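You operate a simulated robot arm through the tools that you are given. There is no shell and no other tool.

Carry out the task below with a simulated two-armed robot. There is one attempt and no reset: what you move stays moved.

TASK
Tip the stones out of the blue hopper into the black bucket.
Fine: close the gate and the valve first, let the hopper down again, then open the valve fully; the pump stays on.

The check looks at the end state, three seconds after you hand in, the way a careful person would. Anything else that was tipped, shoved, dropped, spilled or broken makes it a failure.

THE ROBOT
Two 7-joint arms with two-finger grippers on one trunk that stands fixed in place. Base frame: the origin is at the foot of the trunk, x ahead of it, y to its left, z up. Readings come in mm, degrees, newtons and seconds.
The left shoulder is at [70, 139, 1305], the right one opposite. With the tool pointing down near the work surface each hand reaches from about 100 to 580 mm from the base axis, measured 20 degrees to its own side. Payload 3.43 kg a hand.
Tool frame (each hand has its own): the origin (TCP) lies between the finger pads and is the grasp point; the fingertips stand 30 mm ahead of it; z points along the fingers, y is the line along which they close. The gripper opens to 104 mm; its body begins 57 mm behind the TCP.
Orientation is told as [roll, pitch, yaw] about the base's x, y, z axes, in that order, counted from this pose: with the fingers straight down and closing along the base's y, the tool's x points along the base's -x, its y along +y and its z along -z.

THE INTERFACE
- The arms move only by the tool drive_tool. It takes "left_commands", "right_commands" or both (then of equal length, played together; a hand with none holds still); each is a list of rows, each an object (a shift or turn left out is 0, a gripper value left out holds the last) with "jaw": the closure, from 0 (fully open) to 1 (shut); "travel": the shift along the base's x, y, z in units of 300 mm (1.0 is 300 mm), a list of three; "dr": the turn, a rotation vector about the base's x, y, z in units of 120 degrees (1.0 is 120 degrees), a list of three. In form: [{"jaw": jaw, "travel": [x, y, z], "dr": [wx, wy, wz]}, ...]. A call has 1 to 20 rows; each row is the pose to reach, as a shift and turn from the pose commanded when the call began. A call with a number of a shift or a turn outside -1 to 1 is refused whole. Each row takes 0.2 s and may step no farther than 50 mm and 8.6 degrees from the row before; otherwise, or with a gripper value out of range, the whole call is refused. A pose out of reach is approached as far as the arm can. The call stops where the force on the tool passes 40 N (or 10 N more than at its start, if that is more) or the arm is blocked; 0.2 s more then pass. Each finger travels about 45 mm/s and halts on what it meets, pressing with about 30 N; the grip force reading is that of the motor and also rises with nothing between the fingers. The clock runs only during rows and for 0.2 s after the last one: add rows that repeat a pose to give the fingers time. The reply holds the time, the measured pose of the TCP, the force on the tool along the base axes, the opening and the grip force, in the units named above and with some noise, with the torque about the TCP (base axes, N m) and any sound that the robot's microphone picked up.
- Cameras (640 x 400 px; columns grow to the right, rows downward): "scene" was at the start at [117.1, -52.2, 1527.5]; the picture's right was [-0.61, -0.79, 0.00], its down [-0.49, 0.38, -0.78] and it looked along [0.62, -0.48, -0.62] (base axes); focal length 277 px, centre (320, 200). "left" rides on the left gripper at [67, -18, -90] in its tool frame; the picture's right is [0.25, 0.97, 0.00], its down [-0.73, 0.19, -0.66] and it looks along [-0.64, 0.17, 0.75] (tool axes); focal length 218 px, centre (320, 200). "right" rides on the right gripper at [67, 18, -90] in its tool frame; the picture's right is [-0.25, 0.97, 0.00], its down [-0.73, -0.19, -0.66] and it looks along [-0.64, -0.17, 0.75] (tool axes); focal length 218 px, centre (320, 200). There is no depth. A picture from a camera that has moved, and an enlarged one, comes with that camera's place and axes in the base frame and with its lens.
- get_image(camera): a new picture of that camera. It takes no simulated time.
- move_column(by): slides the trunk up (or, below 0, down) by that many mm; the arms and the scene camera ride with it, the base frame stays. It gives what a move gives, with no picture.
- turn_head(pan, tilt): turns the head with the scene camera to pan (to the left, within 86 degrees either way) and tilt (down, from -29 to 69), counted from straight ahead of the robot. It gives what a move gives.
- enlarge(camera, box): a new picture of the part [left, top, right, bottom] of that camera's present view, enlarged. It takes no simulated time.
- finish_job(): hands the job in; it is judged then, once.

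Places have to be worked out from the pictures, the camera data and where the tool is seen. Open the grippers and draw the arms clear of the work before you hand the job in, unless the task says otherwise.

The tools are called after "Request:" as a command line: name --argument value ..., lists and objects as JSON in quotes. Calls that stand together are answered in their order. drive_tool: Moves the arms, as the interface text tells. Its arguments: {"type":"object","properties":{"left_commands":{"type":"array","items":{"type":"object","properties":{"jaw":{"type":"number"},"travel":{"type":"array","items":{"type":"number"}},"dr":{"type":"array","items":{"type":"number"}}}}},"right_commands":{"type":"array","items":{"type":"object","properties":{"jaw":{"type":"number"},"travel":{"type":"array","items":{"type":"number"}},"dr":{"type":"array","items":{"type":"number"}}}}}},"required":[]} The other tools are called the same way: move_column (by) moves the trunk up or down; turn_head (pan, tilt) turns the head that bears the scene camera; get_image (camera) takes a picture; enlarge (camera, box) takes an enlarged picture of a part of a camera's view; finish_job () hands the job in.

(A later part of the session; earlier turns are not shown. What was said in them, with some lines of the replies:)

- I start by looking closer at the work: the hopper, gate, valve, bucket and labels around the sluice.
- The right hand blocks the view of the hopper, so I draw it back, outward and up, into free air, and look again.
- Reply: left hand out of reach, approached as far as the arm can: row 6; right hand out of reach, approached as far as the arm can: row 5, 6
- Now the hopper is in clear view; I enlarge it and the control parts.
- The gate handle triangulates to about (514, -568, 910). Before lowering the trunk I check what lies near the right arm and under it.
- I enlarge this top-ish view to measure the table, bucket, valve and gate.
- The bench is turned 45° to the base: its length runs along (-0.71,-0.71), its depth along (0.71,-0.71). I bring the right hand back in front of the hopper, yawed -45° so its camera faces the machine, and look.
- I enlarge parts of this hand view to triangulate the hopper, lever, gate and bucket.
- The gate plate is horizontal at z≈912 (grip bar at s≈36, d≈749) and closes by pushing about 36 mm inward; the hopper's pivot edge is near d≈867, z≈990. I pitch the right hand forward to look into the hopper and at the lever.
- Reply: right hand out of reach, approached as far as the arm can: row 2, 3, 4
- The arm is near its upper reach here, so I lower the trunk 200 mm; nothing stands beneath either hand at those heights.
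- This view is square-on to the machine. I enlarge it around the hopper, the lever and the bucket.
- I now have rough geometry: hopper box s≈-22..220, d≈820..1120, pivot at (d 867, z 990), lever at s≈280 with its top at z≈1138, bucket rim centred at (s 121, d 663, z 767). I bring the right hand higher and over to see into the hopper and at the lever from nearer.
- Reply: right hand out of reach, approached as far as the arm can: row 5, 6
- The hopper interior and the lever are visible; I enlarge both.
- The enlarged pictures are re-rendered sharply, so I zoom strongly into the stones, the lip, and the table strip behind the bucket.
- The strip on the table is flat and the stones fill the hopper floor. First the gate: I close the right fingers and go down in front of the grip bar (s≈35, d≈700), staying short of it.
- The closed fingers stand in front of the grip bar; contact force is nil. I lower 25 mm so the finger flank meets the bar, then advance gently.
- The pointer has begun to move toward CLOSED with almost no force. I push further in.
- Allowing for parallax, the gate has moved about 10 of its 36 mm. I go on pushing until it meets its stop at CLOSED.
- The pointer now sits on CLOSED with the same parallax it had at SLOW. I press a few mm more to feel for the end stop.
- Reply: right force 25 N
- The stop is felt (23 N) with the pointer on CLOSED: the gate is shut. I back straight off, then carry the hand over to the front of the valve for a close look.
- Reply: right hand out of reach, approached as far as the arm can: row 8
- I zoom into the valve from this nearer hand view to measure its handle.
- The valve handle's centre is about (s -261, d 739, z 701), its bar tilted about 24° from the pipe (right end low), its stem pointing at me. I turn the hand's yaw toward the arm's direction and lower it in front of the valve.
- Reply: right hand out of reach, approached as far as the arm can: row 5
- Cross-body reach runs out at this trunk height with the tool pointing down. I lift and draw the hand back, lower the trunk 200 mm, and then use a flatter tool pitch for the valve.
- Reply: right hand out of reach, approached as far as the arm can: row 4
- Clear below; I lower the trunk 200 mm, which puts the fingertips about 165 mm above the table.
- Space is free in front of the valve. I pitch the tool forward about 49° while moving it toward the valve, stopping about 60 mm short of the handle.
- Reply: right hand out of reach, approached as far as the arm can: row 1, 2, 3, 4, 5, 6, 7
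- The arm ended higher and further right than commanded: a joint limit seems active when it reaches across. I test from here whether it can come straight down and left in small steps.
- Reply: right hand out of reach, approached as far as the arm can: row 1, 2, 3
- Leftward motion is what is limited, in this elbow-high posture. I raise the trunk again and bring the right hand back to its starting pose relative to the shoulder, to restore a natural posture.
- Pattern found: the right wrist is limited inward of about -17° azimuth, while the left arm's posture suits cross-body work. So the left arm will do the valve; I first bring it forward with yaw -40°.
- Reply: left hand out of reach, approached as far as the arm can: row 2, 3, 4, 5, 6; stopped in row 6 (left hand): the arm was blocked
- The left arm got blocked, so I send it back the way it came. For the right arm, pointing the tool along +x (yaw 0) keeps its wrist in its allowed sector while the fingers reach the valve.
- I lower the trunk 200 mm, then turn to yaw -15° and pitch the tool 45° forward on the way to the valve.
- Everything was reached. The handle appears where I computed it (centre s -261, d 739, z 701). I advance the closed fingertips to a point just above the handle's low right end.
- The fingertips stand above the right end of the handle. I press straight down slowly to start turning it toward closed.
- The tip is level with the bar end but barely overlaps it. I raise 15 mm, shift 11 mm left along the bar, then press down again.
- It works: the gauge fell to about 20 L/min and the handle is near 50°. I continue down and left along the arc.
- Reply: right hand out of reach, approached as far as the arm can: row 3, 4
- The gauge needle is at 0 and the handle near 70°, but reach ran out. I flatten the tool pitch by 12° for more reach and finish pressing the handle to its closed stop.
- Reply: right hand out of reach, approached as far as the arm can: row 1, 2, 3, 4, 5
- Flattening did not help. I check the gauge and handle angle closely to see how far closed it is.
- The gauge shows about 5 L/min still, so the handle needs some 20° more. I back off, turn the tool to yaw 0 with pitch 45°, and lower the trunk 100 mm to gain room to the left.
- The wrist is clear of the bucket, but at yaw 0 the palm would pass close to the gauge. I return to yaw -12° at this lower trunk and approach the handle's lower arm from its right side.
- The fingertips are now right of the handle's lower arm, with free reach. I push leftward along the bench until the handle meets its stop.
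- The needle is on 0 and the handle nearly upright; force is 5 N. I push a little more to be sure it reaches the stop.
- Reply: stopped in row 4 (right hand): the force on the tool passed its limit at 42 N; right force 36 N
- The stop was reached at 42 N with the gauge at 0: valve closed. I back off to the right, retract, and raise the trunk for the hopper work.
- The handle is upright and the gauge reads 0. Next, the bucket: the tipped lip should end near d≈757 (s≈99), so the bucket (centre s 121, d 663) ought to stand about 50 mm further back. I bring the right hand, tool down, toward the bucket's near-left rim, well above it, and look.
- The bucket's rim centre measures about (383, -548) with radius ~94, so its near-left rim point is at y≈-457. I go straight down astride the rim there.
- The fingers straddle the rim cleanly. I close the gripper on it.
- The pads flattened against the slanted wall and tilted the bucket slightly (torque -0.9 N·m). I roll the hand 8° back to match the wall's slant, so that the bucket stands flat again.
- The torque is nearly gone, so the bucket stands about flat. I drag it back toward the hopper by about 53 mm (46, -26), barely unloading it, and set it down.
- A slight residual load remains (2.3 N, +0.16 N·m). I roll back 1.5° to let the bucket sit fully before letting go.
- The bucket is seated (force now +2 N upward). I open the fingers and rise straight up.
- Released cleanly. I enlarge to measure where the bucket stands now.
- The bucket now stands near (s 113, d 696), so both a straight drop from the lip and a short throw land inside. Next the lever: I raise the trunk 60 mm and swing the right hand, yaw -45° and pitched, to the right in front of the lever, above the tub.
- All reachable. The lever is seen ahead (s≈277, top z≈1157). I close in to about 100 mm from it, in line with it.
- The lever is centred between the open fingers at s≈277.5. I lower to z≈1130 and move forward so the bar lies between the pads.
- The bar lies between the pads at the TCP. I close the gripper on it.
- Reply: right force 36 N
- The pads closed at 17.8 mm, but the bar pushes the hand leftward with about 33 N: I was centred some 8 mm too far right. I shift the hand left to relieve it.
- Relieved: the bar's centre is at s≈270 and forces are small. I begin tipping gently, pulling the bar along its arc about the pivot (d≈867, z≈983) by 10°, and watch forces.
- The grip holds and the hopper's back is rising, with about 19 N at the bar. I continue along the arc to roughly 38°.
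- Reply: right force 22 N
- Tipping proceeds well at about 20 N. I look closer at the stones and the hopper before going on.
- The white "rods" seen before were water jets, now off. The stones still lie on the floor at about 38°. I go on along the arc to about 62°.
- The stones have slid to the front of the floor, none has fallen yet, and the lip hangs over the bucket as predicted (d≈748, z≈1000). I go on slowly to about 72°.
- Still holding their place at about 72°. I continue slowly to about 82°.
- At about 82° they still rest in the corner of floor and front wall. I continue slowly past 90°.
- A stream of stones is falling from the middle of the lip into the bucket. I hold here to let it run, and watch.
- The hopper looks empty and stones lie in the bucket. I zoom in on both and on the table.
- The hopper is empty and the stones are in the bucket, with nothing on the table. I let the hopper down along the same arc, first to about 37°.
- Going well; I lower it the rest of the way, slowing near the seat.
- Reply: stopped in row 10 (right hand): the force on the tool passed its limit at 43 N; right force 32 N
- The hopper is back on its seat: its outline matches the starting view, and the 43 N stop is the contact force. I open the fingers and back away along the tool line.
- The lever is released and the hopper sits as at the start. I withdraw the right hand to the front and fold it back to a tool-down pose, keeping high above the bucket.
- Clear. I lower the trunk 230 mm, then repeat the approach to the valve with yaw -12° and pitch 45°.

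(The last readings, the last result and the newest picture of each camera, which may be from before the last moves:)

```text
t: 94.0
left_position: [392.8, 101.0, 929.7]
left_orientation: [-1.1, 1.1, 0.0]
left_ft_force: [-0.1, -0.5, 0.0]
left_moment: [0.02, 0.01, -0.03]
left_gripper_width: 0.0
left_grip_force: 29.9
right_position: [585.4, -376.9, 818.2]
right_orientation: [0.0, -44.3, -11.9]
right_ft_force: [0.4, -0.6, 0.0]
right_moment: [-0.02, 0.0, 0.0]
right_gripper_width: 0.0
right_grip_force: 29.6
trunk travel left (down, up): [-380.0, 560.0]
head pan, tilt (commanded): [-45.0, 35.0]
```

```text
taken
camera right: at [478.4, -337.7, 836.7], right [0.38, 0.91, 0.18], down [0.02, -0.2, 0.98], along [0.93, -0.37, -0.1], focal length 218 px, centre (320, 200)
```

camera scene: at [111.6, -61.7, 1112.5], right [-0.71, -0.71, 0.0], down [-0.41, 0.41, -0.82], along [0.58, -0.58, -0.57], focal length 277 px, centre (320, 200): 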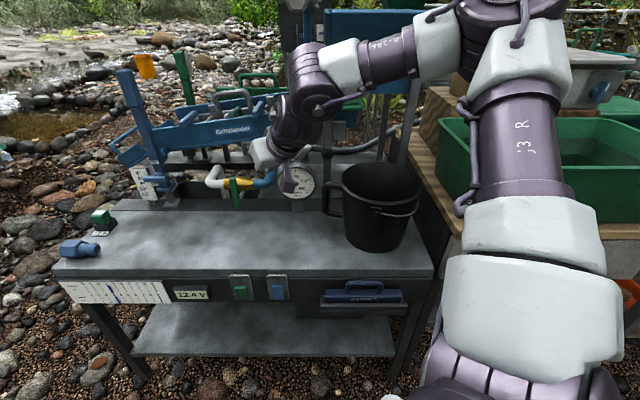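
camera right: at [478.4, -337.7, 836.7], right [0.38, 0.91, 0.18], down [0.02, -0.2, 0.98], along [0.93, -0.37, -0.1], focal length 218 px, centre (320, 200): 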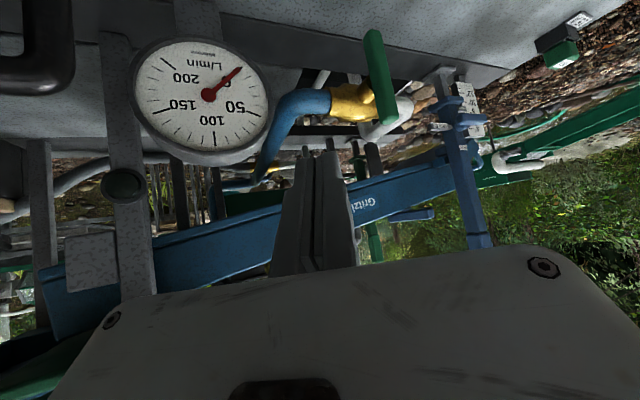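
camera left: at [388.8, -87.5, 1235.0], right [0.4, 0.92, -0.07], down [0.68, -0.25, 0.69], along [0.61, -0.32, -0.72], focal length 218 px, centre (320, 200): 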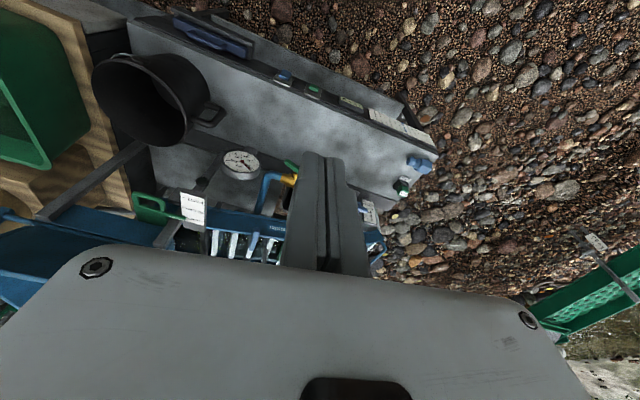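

Same approach pose reached. I lower the trunk 70 mm more and bring the fingertips to the right side of the handle's upper arm.

Request:
move_column --by -70

Request:
drive_tool --right_commands '[{"travel": [0.09, 0.01, 0.0]}, {"travel": [0.18, 0.03, 0.0]}, {"travel": [0.24, 0.05, 0.0]}, {"travel": [0.275, 0.055, 0.0]}]'

Request:
get_image --camera "right"

Request:
enlarge --camera "scene" --box '[190, 120, 350, 230]'

```text
t: 95.0
left_position: [393.1, 100.6, 859.3]
left_orientation: [-1.2, 1.2, 0.0]
left_ft_force: [0.1, -0.3, 0.1]
left_moment: [-0.01, 0.0, 0.01]
left_gripper_width: 0.3
left_grip_force: 29.8
right_position: [584.1, -376.5, 751.1]
right_orientation: [0.0, -44.3, -12.0]
right_ft_force: [0.3, 0.5, -0.3]
right_moment: [-0.01, 0.0, 0.01]
right_gripper_width: 0.0
right_grip_force: 29.6
trunk travel left (down, up): [-310.0, 630.0]
head pan, tilt (commanded): [-45.0, 35.0]
```

```text
t: 96.0
left_position: [393.2, 101.5, 860.7]
left_orientation: [-1.0, 1.0, 0.1]
left_ft_force: [-0.9, -0.8, -0.4]
left_moment: [0.0, 0.01, -0.04]
left_gripper_width: 0.0
left_grip_force: 30.1
right_position: [667.6, -361.6, 749.1]
right_orientation: [0.1, -44.2, -12.0]
right_ft_force: [0.9, -0.3, -0.3]
right_moment: [-0.02, -0.01, 0.0]
right_gripper_width: 0.1
right_grip_force: 29.8
trunk travel left (down, up): [-310.0, 630.0]
head pan, tilt (commanded): [-45.0, 35.0]
```

```text
taken
camera right: at [560.6, -321.7, 766.8], right [0.38, 0.91, 0.18], down [0.02, -0.2, 0.98], along [0.93, -0.37, -0.1], focal length 218 px, centre (320, 200)
```

right: 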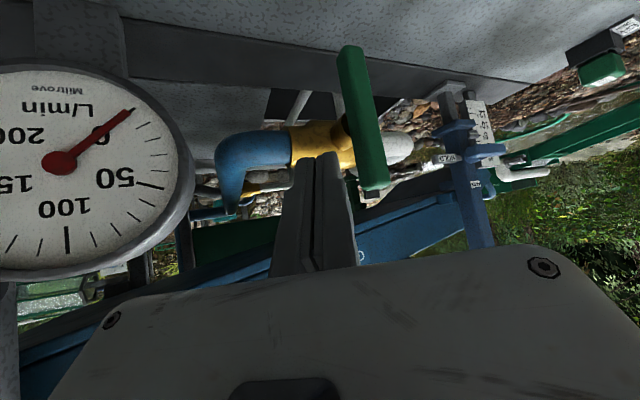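

```text
3.64 times, centred on (270, 175) of scene
camera zoom: at [111.2, -62.0, 1042.5], right [-0.71, -0.71, 0.0], down [-0.41, 0.41, -0.82], along [0.58, -0.58, -0.57], focal length 1009 px, centre (502, 291)
```

zoom: 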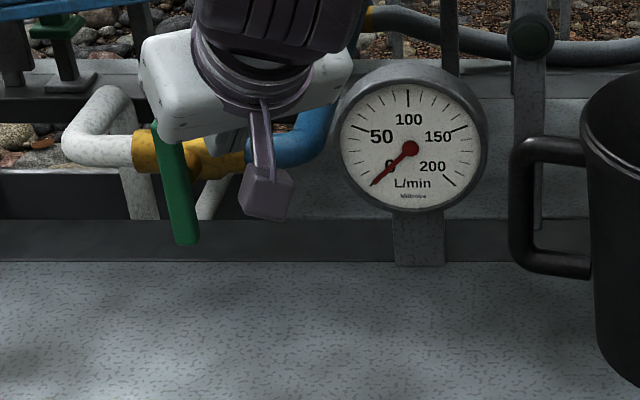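

The fingertips are right of the upper arm at z≈728. I push leftward to start opening the valve.

Request:
drive_tool --right_commands '[{"travel": [0.016, 0.016, 0]}, {"travel": [0.032, 0.032, 0]}, {"travel": [0.048, 0.048, 0]}, {"travel": [0.064, 0.064, 0]}, {"travel": [0.08, 0.08, 0]}, {"travel": [0.096, 0.096, 0]}]'

Request:
get_image --camera "right"

Request:
enlarge --camera "scene" --box '[190, 120, 350, 230]'

```text
t: 97.4
left_position: [392.6, 100.5, 859.7]
left_orientation: [-1.1, 1.1, 0.1]
left_ft_force: [-0.1, 0.4, 0.4]
left_moment: [-0.01, 0.02, 0.05]
left_gripper_width: 0.2
left_grip_force: 30.3
right_position: [693.9, -331.6, 750.0]
right_orientation: [-0.1, -44.2, -11.9]
right_ft_force: [-0.8, -0.4, 0.7]
right_moment: [-0.02, -0.01, -0.01]
right_gripper_width: 0.0
right_grip_force: 29.6
trunk travel left (down, up): [-310.0, 630.0]
head pan, tilt (commanded): [-45.0, 35.0]
```

```text
taken
camera right: at [588.4, -292.9, 767.3], right [0.38, 0.91, 0.18], down [0.02, -0.2, 0.98], along [0.93, -0.37, -0.1], focal length 218 px, centre (320, 200)
```

right: 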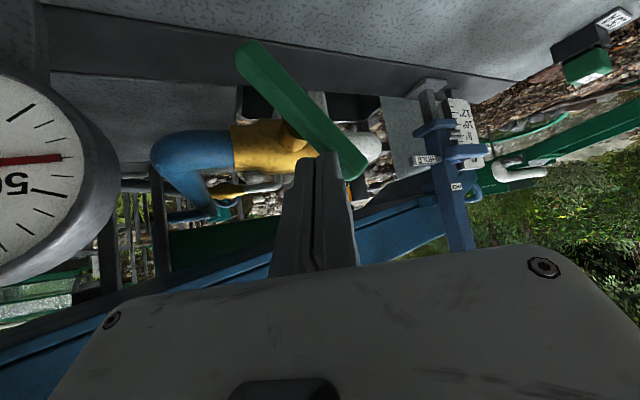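

```text
3.64 times, centred on (270, 175) of scene
camera zoom: at [110.9, -61.9, 1042.5], right [-0.71, -0.71, 0.0], down [-0.41, 0.41, -0.82], along [0.58, -0.58, -0.57], focal length 1009 px, centre (502, 291)
```

zoom: 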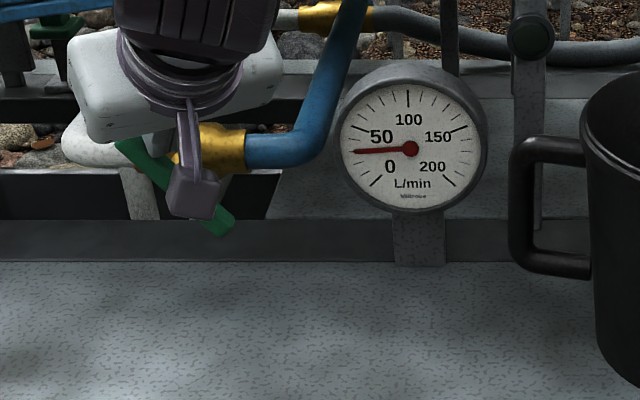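

It opens: the gauge shows about 28 L/min with the handle near 42°. I follow the arc further left and down toward the fully open, in-line position.

Request:
drive_tool --right_commands '[{"travel": [0.0133, 0.0133, -0.012]}, {"travel": [0.0267, 0.0267, -0.03]}, {"travel": [0.033, 0.033, -0.047]}, {"travel": [0.0385, 0.0385, -0.063]}]'

Request:
get_image --camera "right"

Request:
enlarge --camera "scene" --box '[190, 120, 350, 230]'

```text
t: 98.4
left_position: [392.1, 102.4, 859.6]
left_orientation: [-1.1, 1.0, 0.0]
left_ft_force: [0.2, 0.1, -0.6]
left_moment: [-0.03, 0.04, -0.01]
left_gripper_width: 0.0
left_grip_force: 30.1
right_position: [706.2, -319.9, 736.3]
right_orientation: [0.0, -44.7, -12.0]
right_ft_force: [-4.6, -2.2, 15.1]
right_moment: [-0.05, -0.01, 0.09]
right_gripper_width: 5.9
right_grip_force: 34.9
trunk travel left (down, up): [-310.0, 630.0]
head pan, tilt (commanded): [-45.0, 35.0]
```

```text
taken
camera right: at [599.6, -281.4, 751.5], right [0.38, 0.91, 0.18], down [0.01, -0.2, 0.98], along [0.93, -0.37, -0.09], focal length 218 px, centre (320, 200)
```

right: 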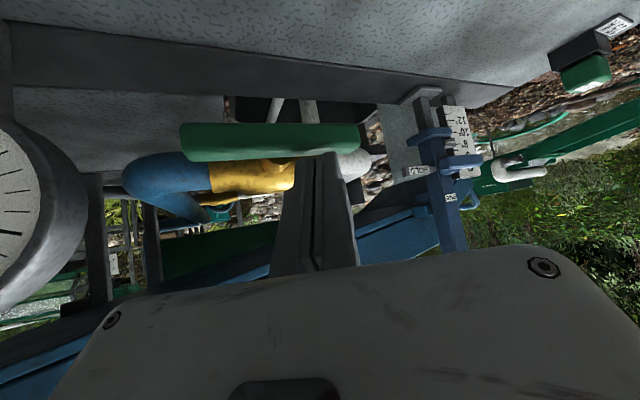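

```text
3.64 times, centred on (270, 175) of scene
camera zoom: at [108.5, -61.4, 1043.1], right [-0.71, -0.71, 0.0], down [-0.4, 0.41, -0.82], along [0.58, -0.58, -0.57], focal length 1009 px, centre (502, 291)
```

zoom: 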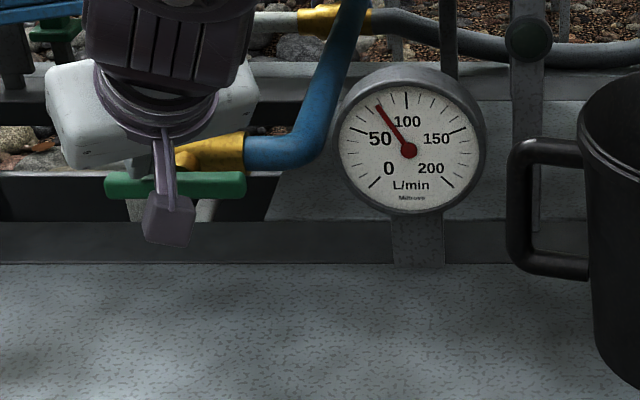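

The handle is in line with the pipe and the gauge reads about 76 L/min, with 15 N felt. I press slightly more to confirm the open stop.

Request:
drive_tool --right_commands '[{"travel": [0.0, 0.0, -0.006]}, {"travel": [0.0, 0.0, -0.012]}, {"travel": [0.0, 0.0, -0.018]}, {"travel": [0.0, 0.0, -0.018]}]'

Request:
enlarge --camera "scene" --box '[190, 120, 350, 230]'

```text
t: 99.4
left_position: [392.0, 102.6, 860.1]
left_orientation: [-1.1, 0.9, 0.0]
left_ft_force: [0.0, -0.1, 0.0]
left_moment: [-0.04, 0.01, -0.04]
left_gripper_width: 0.0
left_grip_force: 29.8
right_position: [707.0, -320.5, 735.1]
right_orientation: [0.2, -45.6, -12.3]
right_ft_force: [-5.7, -1.3, 14.0]
right_moment: [-0.1, 0.08, -0.02]
right_gripper_width: 0.0
right_grip_force: 35.0
trunk travel left (down, up): [-310.0, 630.0]
head pan, tilt (commanded): [-45.0, 35.0]
stopped in row 4 (right hand): the force on the tool passed its limit at 40 N (the readings are from after the stop); the commanded pose is now the measured one
```

```text
3.64 times, centred on (270, 175) of scene
camera zoom: at [108.4, -61.0, 1042.4], right [-0.71, -0.71, 0.0], down [-0.4, 0.4, -0.82], along [0.58, -0.58, -0.57], focal length 1009 px, centre (502, 291)
```

zoom: 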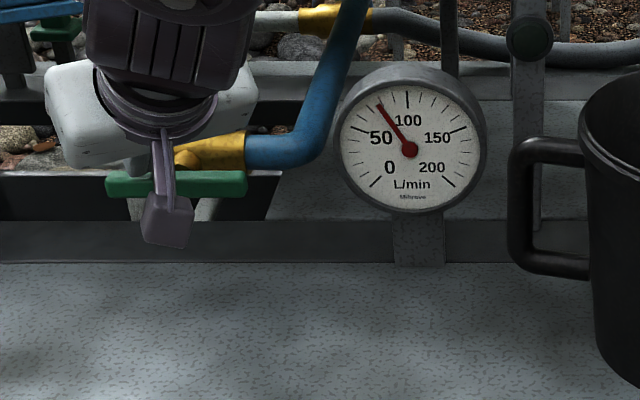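

The stop is firm at 40 N with no further turn: the valve is fully open. I lift off and withdraw the hand up and back.

Request:
drive_tool --right_commands '[{"travel": [0.0, 0.0, 0.05]}, {"travel": [-0.03, -0.02, 0.12]}, {"travel": [-0.12, -0.06, 0.2]}, {"travel": [-0.22, -0.1, 0.28]}, {"travel": [-0.32, -0.13, 0.35]}, {"travel": [-0.41, -0.16, 0.4]}]'

Request:
move_column --by 250

Request:
get_image --camera "scene"

Request:
enlarge --camera "scene" --box '[190, 180, 350, 290]'

```text
t: 100.8
left_position: [392.4, 101.0, 859.9]
left_orientation: [-1.0, 1.2, 0.0]
left_ft_force: [0.1, -0.2, 0.7]
left_moment: [-0.01, 0.01, 0.0]
left_gripper_width: 0.0
left_grip_force: 30.1
right_position: [583.7, -365.2, 851.1]
right_orientation: [0.2, -45.0, -12.3]
right_ft_force: [-0.8, -0.8, 0.0]
right_moment: [0.01, -0.01, -0.01]
right_gripper_width: 0.2
right_grip_force: 34.9
trunk travel left (down, up): [-310.0, 630.0]
head pan, tilt (commanded): [-45.0, 35.0]
```

```text
t: 103.4
left_position: [393.7, 101.4, 1109.9]
left_orientation: [-1.1, 1.0, 0.0]
left_ft_force: [-0.1, -0.3, 0.6]
left_moment: [-0.01, 0.01, -0.02]
left_gripper_width: 0.0
left_grip_force: 30.2
right_position: [584.8, -367.9, 1100.7]
right_orientation: [0.1, -45.0, -12.3]
right_ft_force: [0.0, 0.0, -0.2]
right_moment: [-0.03, -0.03, 0.05]
right_gripper_width: 0.0
right_grip_force: 34.9
trunk travel left (down, up): [-560.0, 380.0]
head pan, tilt (commanded): [-45.0, 35.0]
```

```text
taken
camera scene: at [111.1, -62.0, 1292.4], right [-0.71, -0.71, 0.0], down [-0.41, 0.41, -0.82], along [0.58, -0.58, -0.57], focal length 277 px, centre (320, 200)
```

scene: 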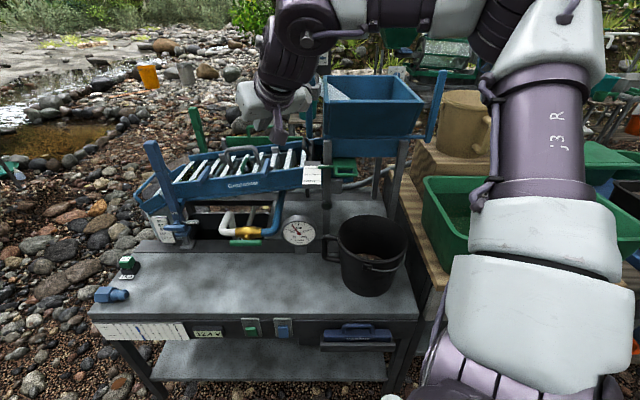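

```text
3.64 times, centred on (270, 235) of scene
camera zoom: at [111.1, -62.0, 1292.4], right [-0.71, -0.71, 0.0], down [-0.41, 0.41, -0.82], along [0.58, -0.58, -0.57], focal length 1009 px, centre (502, 73)
```

zoom: 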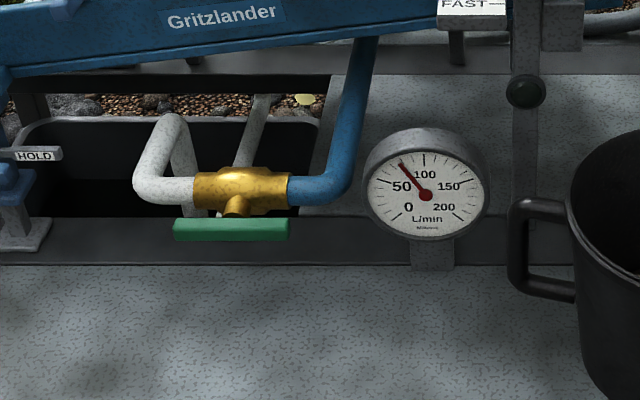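

The handle lies in line with the pipe and flow is steady. I draw the right arm back, open both grippers, and move clear of the work.

Request:
drive_tool --right_commands '[{"jaw": 1, "travel": [-0.1, -0.02, 0.02], "dr": [0.013, 0.0612, 0]}, {"jaw": 1, "travel": [-0.21, -0.05, 0.04], "dr": [0.026, 0.1223, 0]}, {"jaw": 0.8, "travel": [-0.33, -0.08, 0.06], "dr": [0.039, 0.1835, 0]}, {"jaw": 0.5, "travel": [-0.45, -0.11, 0.08], "dr": [0.052, 0.2447, 0]}, {"jaw": 0.2, "travel": [-0.57, -0.14, 0.1], "dr": [0.065, 0.3058, 0]}, {"jaw": 0, "travel": [-0.69, -0.16, 0.12], "dr": [0.078, 0.367, 0]}, {"jaw": 0, "travel": [-0.8, -0.18, 0.15], "dr": [0.078, 0.367, 0]}, {"jaw": 0, "travel": [-0.86, -0.25, 0.2], "dr": [0.078, 0.367, 0]}]' --left_commands '[{"jaw": 0.8}, {"jaw": 0.6}, {"jaw": 0.4}, {"jaw": 0.2}, {"jaw": 0}, {"jaw": 0}, {"jaw": 0}, {"jaw": 0}]'

Request:
drive_tool --right_commands '[{"travel": [-0.05, -0.12, 0.05]}, {"travel": [-0.1, -0.24, 0.1]}, {"travel": [-0.15, -0.36, 0.15]}, {"travel": [-0.2, -0.48, 0.2]}]'

Request:
get_image --camera "scene"

Request:
enlarge --camera "scene" --box '[290, 60, 460, 220]'

Request:
enlarge --camera "scene" --box '[300, 200, 460, 320]'

Request:
enlarge --camera "scene" --box '[80, 130, 320, 300]'

```text
t: 105.2
left_position: [394.2, 101.4, 1110.7]
left_orientation: [-1.0, 1.1, 0.0]
left_ft_force: [-0.2, -0.5, 0.2]
left_moment: [0.01, 0.02, 0.03]
left_gripper_width: 104.1
left_grip_force: 0.1
right_position: [328.4, -441.6, 1134.9]
right_orientation: [0.0, -0.1, -12.2]
right_ft_force: [-0.2, -0.2, 0.2]
right_moment: [0.03, 0.01, -0.01]
right_gripper_width: 104.0
right_grip_force: 0.0
right hand out of reach, approached as far as the arm can: row 6, 7, 8
trunk travel left (down, up): [-560.0, 380.0]
head pan, tilt (commanded): [-45.0, 35.0]
```

```text
t: 106.2
left_position: [394.0, 101.0, 1110.7]
left_orientation: [-1.0, 1.1, 0.0]
left_ft_force: [0.6, 0.2, 0.5]
left_moment: [0.01, -0.01, 0.01]
left_gripper_width: 104.2
left_grip_force: 0.0
right_position: [274.6, -589.7, 1130.9]
right_orientation: [0.0, 0.0, -12.2]
right_ft_force: [-0.1, -0.2, 0.7]
right_moment: [0.03, -0.03, 0.01]
right_gripper_width: 104.1
right_grip_force: 0.0
right hand out of reach, approached as far as the arm can: row 1, 2, 3, 4
trunk travel left (down, up): [-560.0, 380.0]
head pan, tilt (commanded): [-45.0, 35.0]
```

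```text
taken
camera scene: at [111.3, -63.6, 1292.4], right [-0.71, -0.71, 0.0], down [-0.41, 0.41, -0.82], along [0.58, -0.58, -0.57], focal length 277 px, centre (320, 200)
```

scene: 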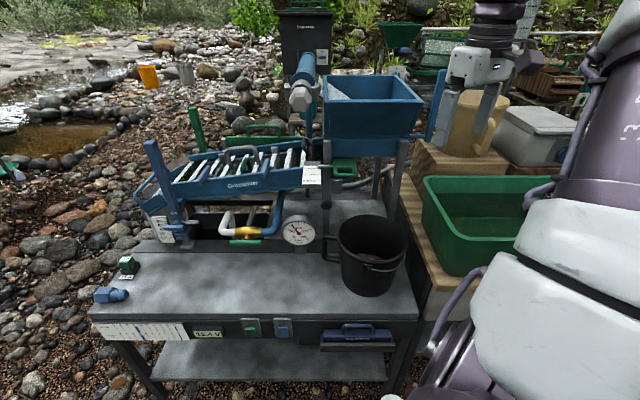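

```text
2.50 times, centred on (375, 140) of scene
camera zoom: at [111.3, -63.6, 1292.4], right [-0.71, -0.71, 0.0], down [-0.41, 0.41, -0.82], along [0.58, -0.58, -0.57], focal length 694 px, centre (182, 350)
```

zoom: 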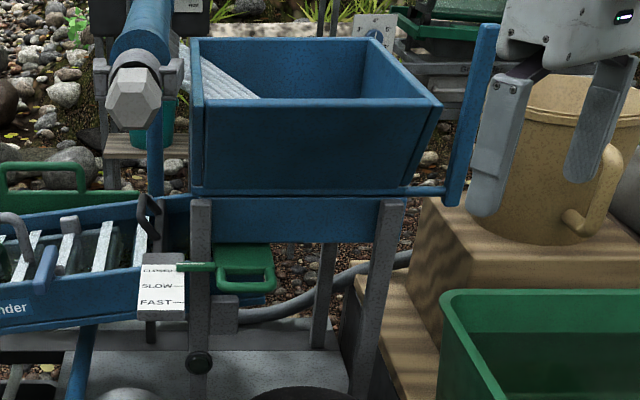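

```text
3.33 times, centred on (380, 260) of scene
camera zoom: at [111.3, -63.6, 1292.4], right [-0.71, -0.71, 0.0], down [-0.41, 0.41, -0.82], along [0.58, -0.58, -0.57], focal length 925 px, centre (120, 0)
```

zoom: 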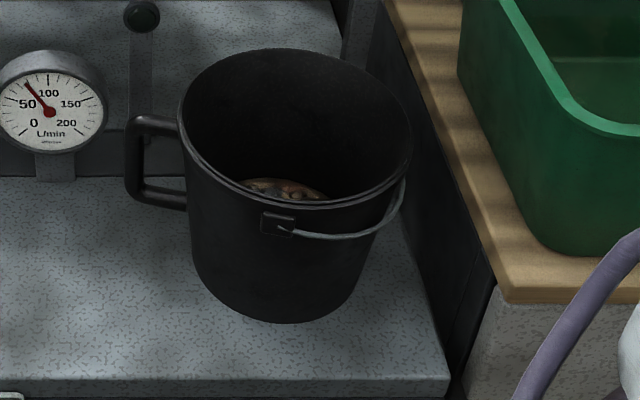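

```text
2.35 times, centred on (200, 215) of scene
camera zoom: at [111.3, -63.6, 1292.4], right [-0.71, -0.71, 0.0], down [-0.41, 0.41, -0.82], along [0.58, -0.58, -0.57], focal length 653 px, centre (602, 165)
```

zoom: 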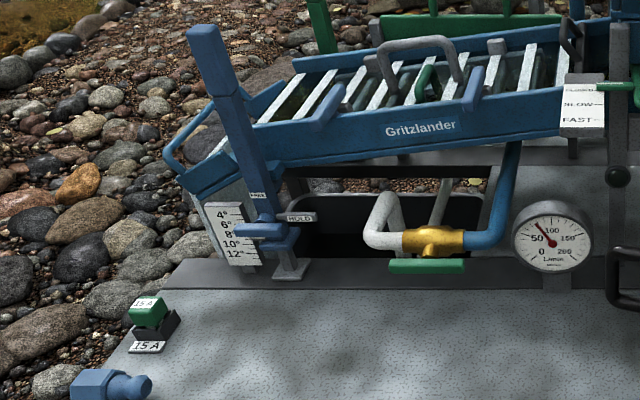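

All looks right: gate on CLOSED, valve in line, jets running again, stones in the bucket. I check the gate pointer and the hopper seat once more, close up.

Request:
enlarge --camera "scene" --box '[300, 120, 440, 200]'

Request:
enlarge --camera "scene" --box '[80, 250, 420, 390]'

Request:
get_image --camera "right"

```text
4.57 times, centred on (370, 160) of scene
camera zoom: at [111.3, -63.6, 1292.4], right [-0.71, -0.71, 0.0], down [-0.41, 0.41, -0.82], along [0.58, -0.58, -0.57], focal length 1268 px, centre (91, 383)
```

zoom: 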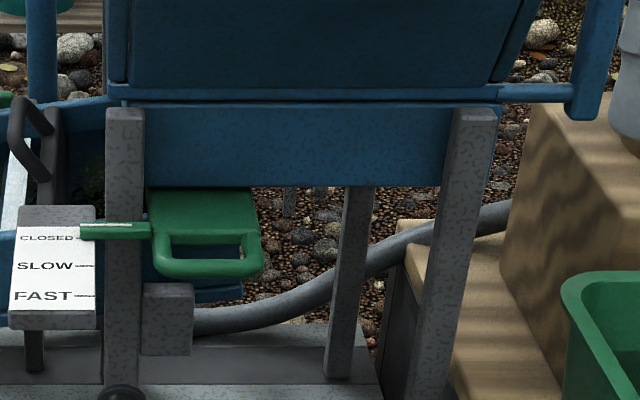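

```text
1.88 times, centred on (250, 320) of scene
camera zoom: at [111.3, -63.6, 1292.4], right [-0.71, -0.71, 0.0], down [-0.41, 0.41, -0.82], along [0.58, -0.58, -0.57], focal length 522 px, centre (452, -26)
```

zoom: 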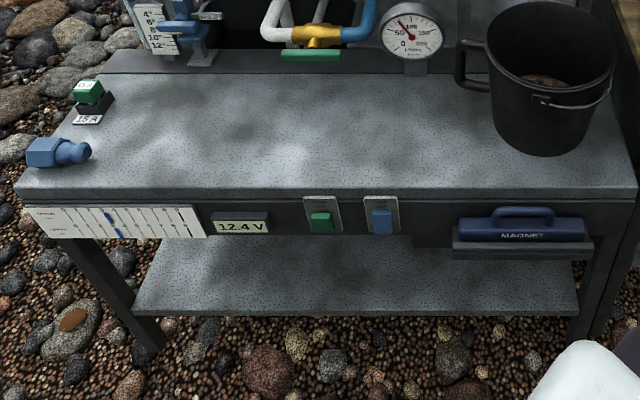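

```text
taken
camera right: at [210.7, -559.4, 1219.8], right [0.45, 0.89, 0.0], down [0.67, -0.34, 0.66], along [0.59, -0.3, -0.75], focal length 218 px, centre (320, 200)
```

right: 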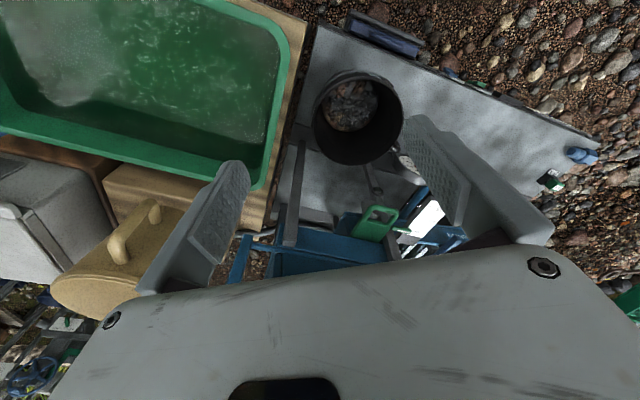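

The bench front is unchanged. A last look from above at the bucket and the table around it for any spilled stone.

Request:
enlarge --camera "right" --box '[270, 40, 450, 240]'

Request:
enlarge --camera "scene" --box '[250, 180, 440, 310]'

```text
2.00 times, centred on (360, 140) of right
camera zoom: at [210.7, -559.4, 1219.8], right [0.45, 0.89, 0.0], down [0.67, -0.34, 0.66], along [0.59, -0.3, -0.75], focal length 436 px, centre (240, 320)
```

zoom: 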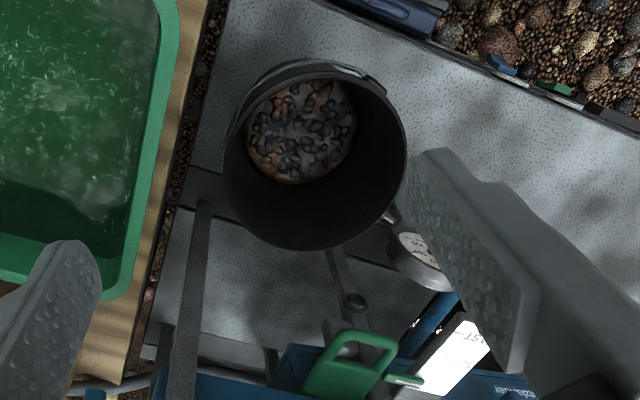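

```text
3.08 times, centred on (345, 245) of scene
camera zoom: at [111.3, -63.6, 1292.4], right [-0.71, -0.71, 0.0], down [-0.41, 0.41, -0.82], along [0.58, -0.58, -0.57], focal length 854 px, centre (243, 62)
```

zoom: 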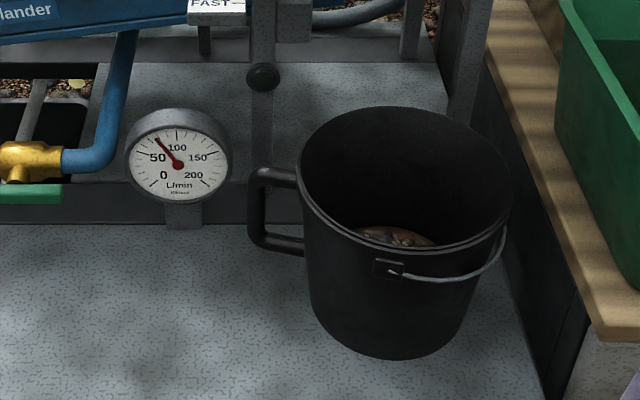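

The stones are in the bucket and I see no spill on the table. The gate is closed, the hopper is down, the valve is fully open with about 77 L/min flowing, and I left the pump running. Both grippers are open and the arms clear, so I hand in.

Request:
finish_job

```text
The job is handed in.
```

The stones from the blue hopper are now in the black bucket, and I saw none spilled on the table. The job is handed in; I haven't been told how the check came out.

- **Gate:** I pushed it shut first, against its stop. The pointer reads CLOSED and I left it closed.
- **Valve:** I closed it to its stop before tipping, and the gauge read 0. After letting the hopper down I opened it to its stop, in line with the pipe. The gauge now reads about 77 L/min.
- **Hopper:** I tipped it by its lever to just past 90°, let it empty fully, and lowered it back to where it started.
- **Pump:** I never touched it, and water is running again.
- **Bucket:** I moved it about 25 mm back toward the hopper before tipping, so that it stood under the falling stones. It is still there.

Both grippers are open and the arms are clear of the work.
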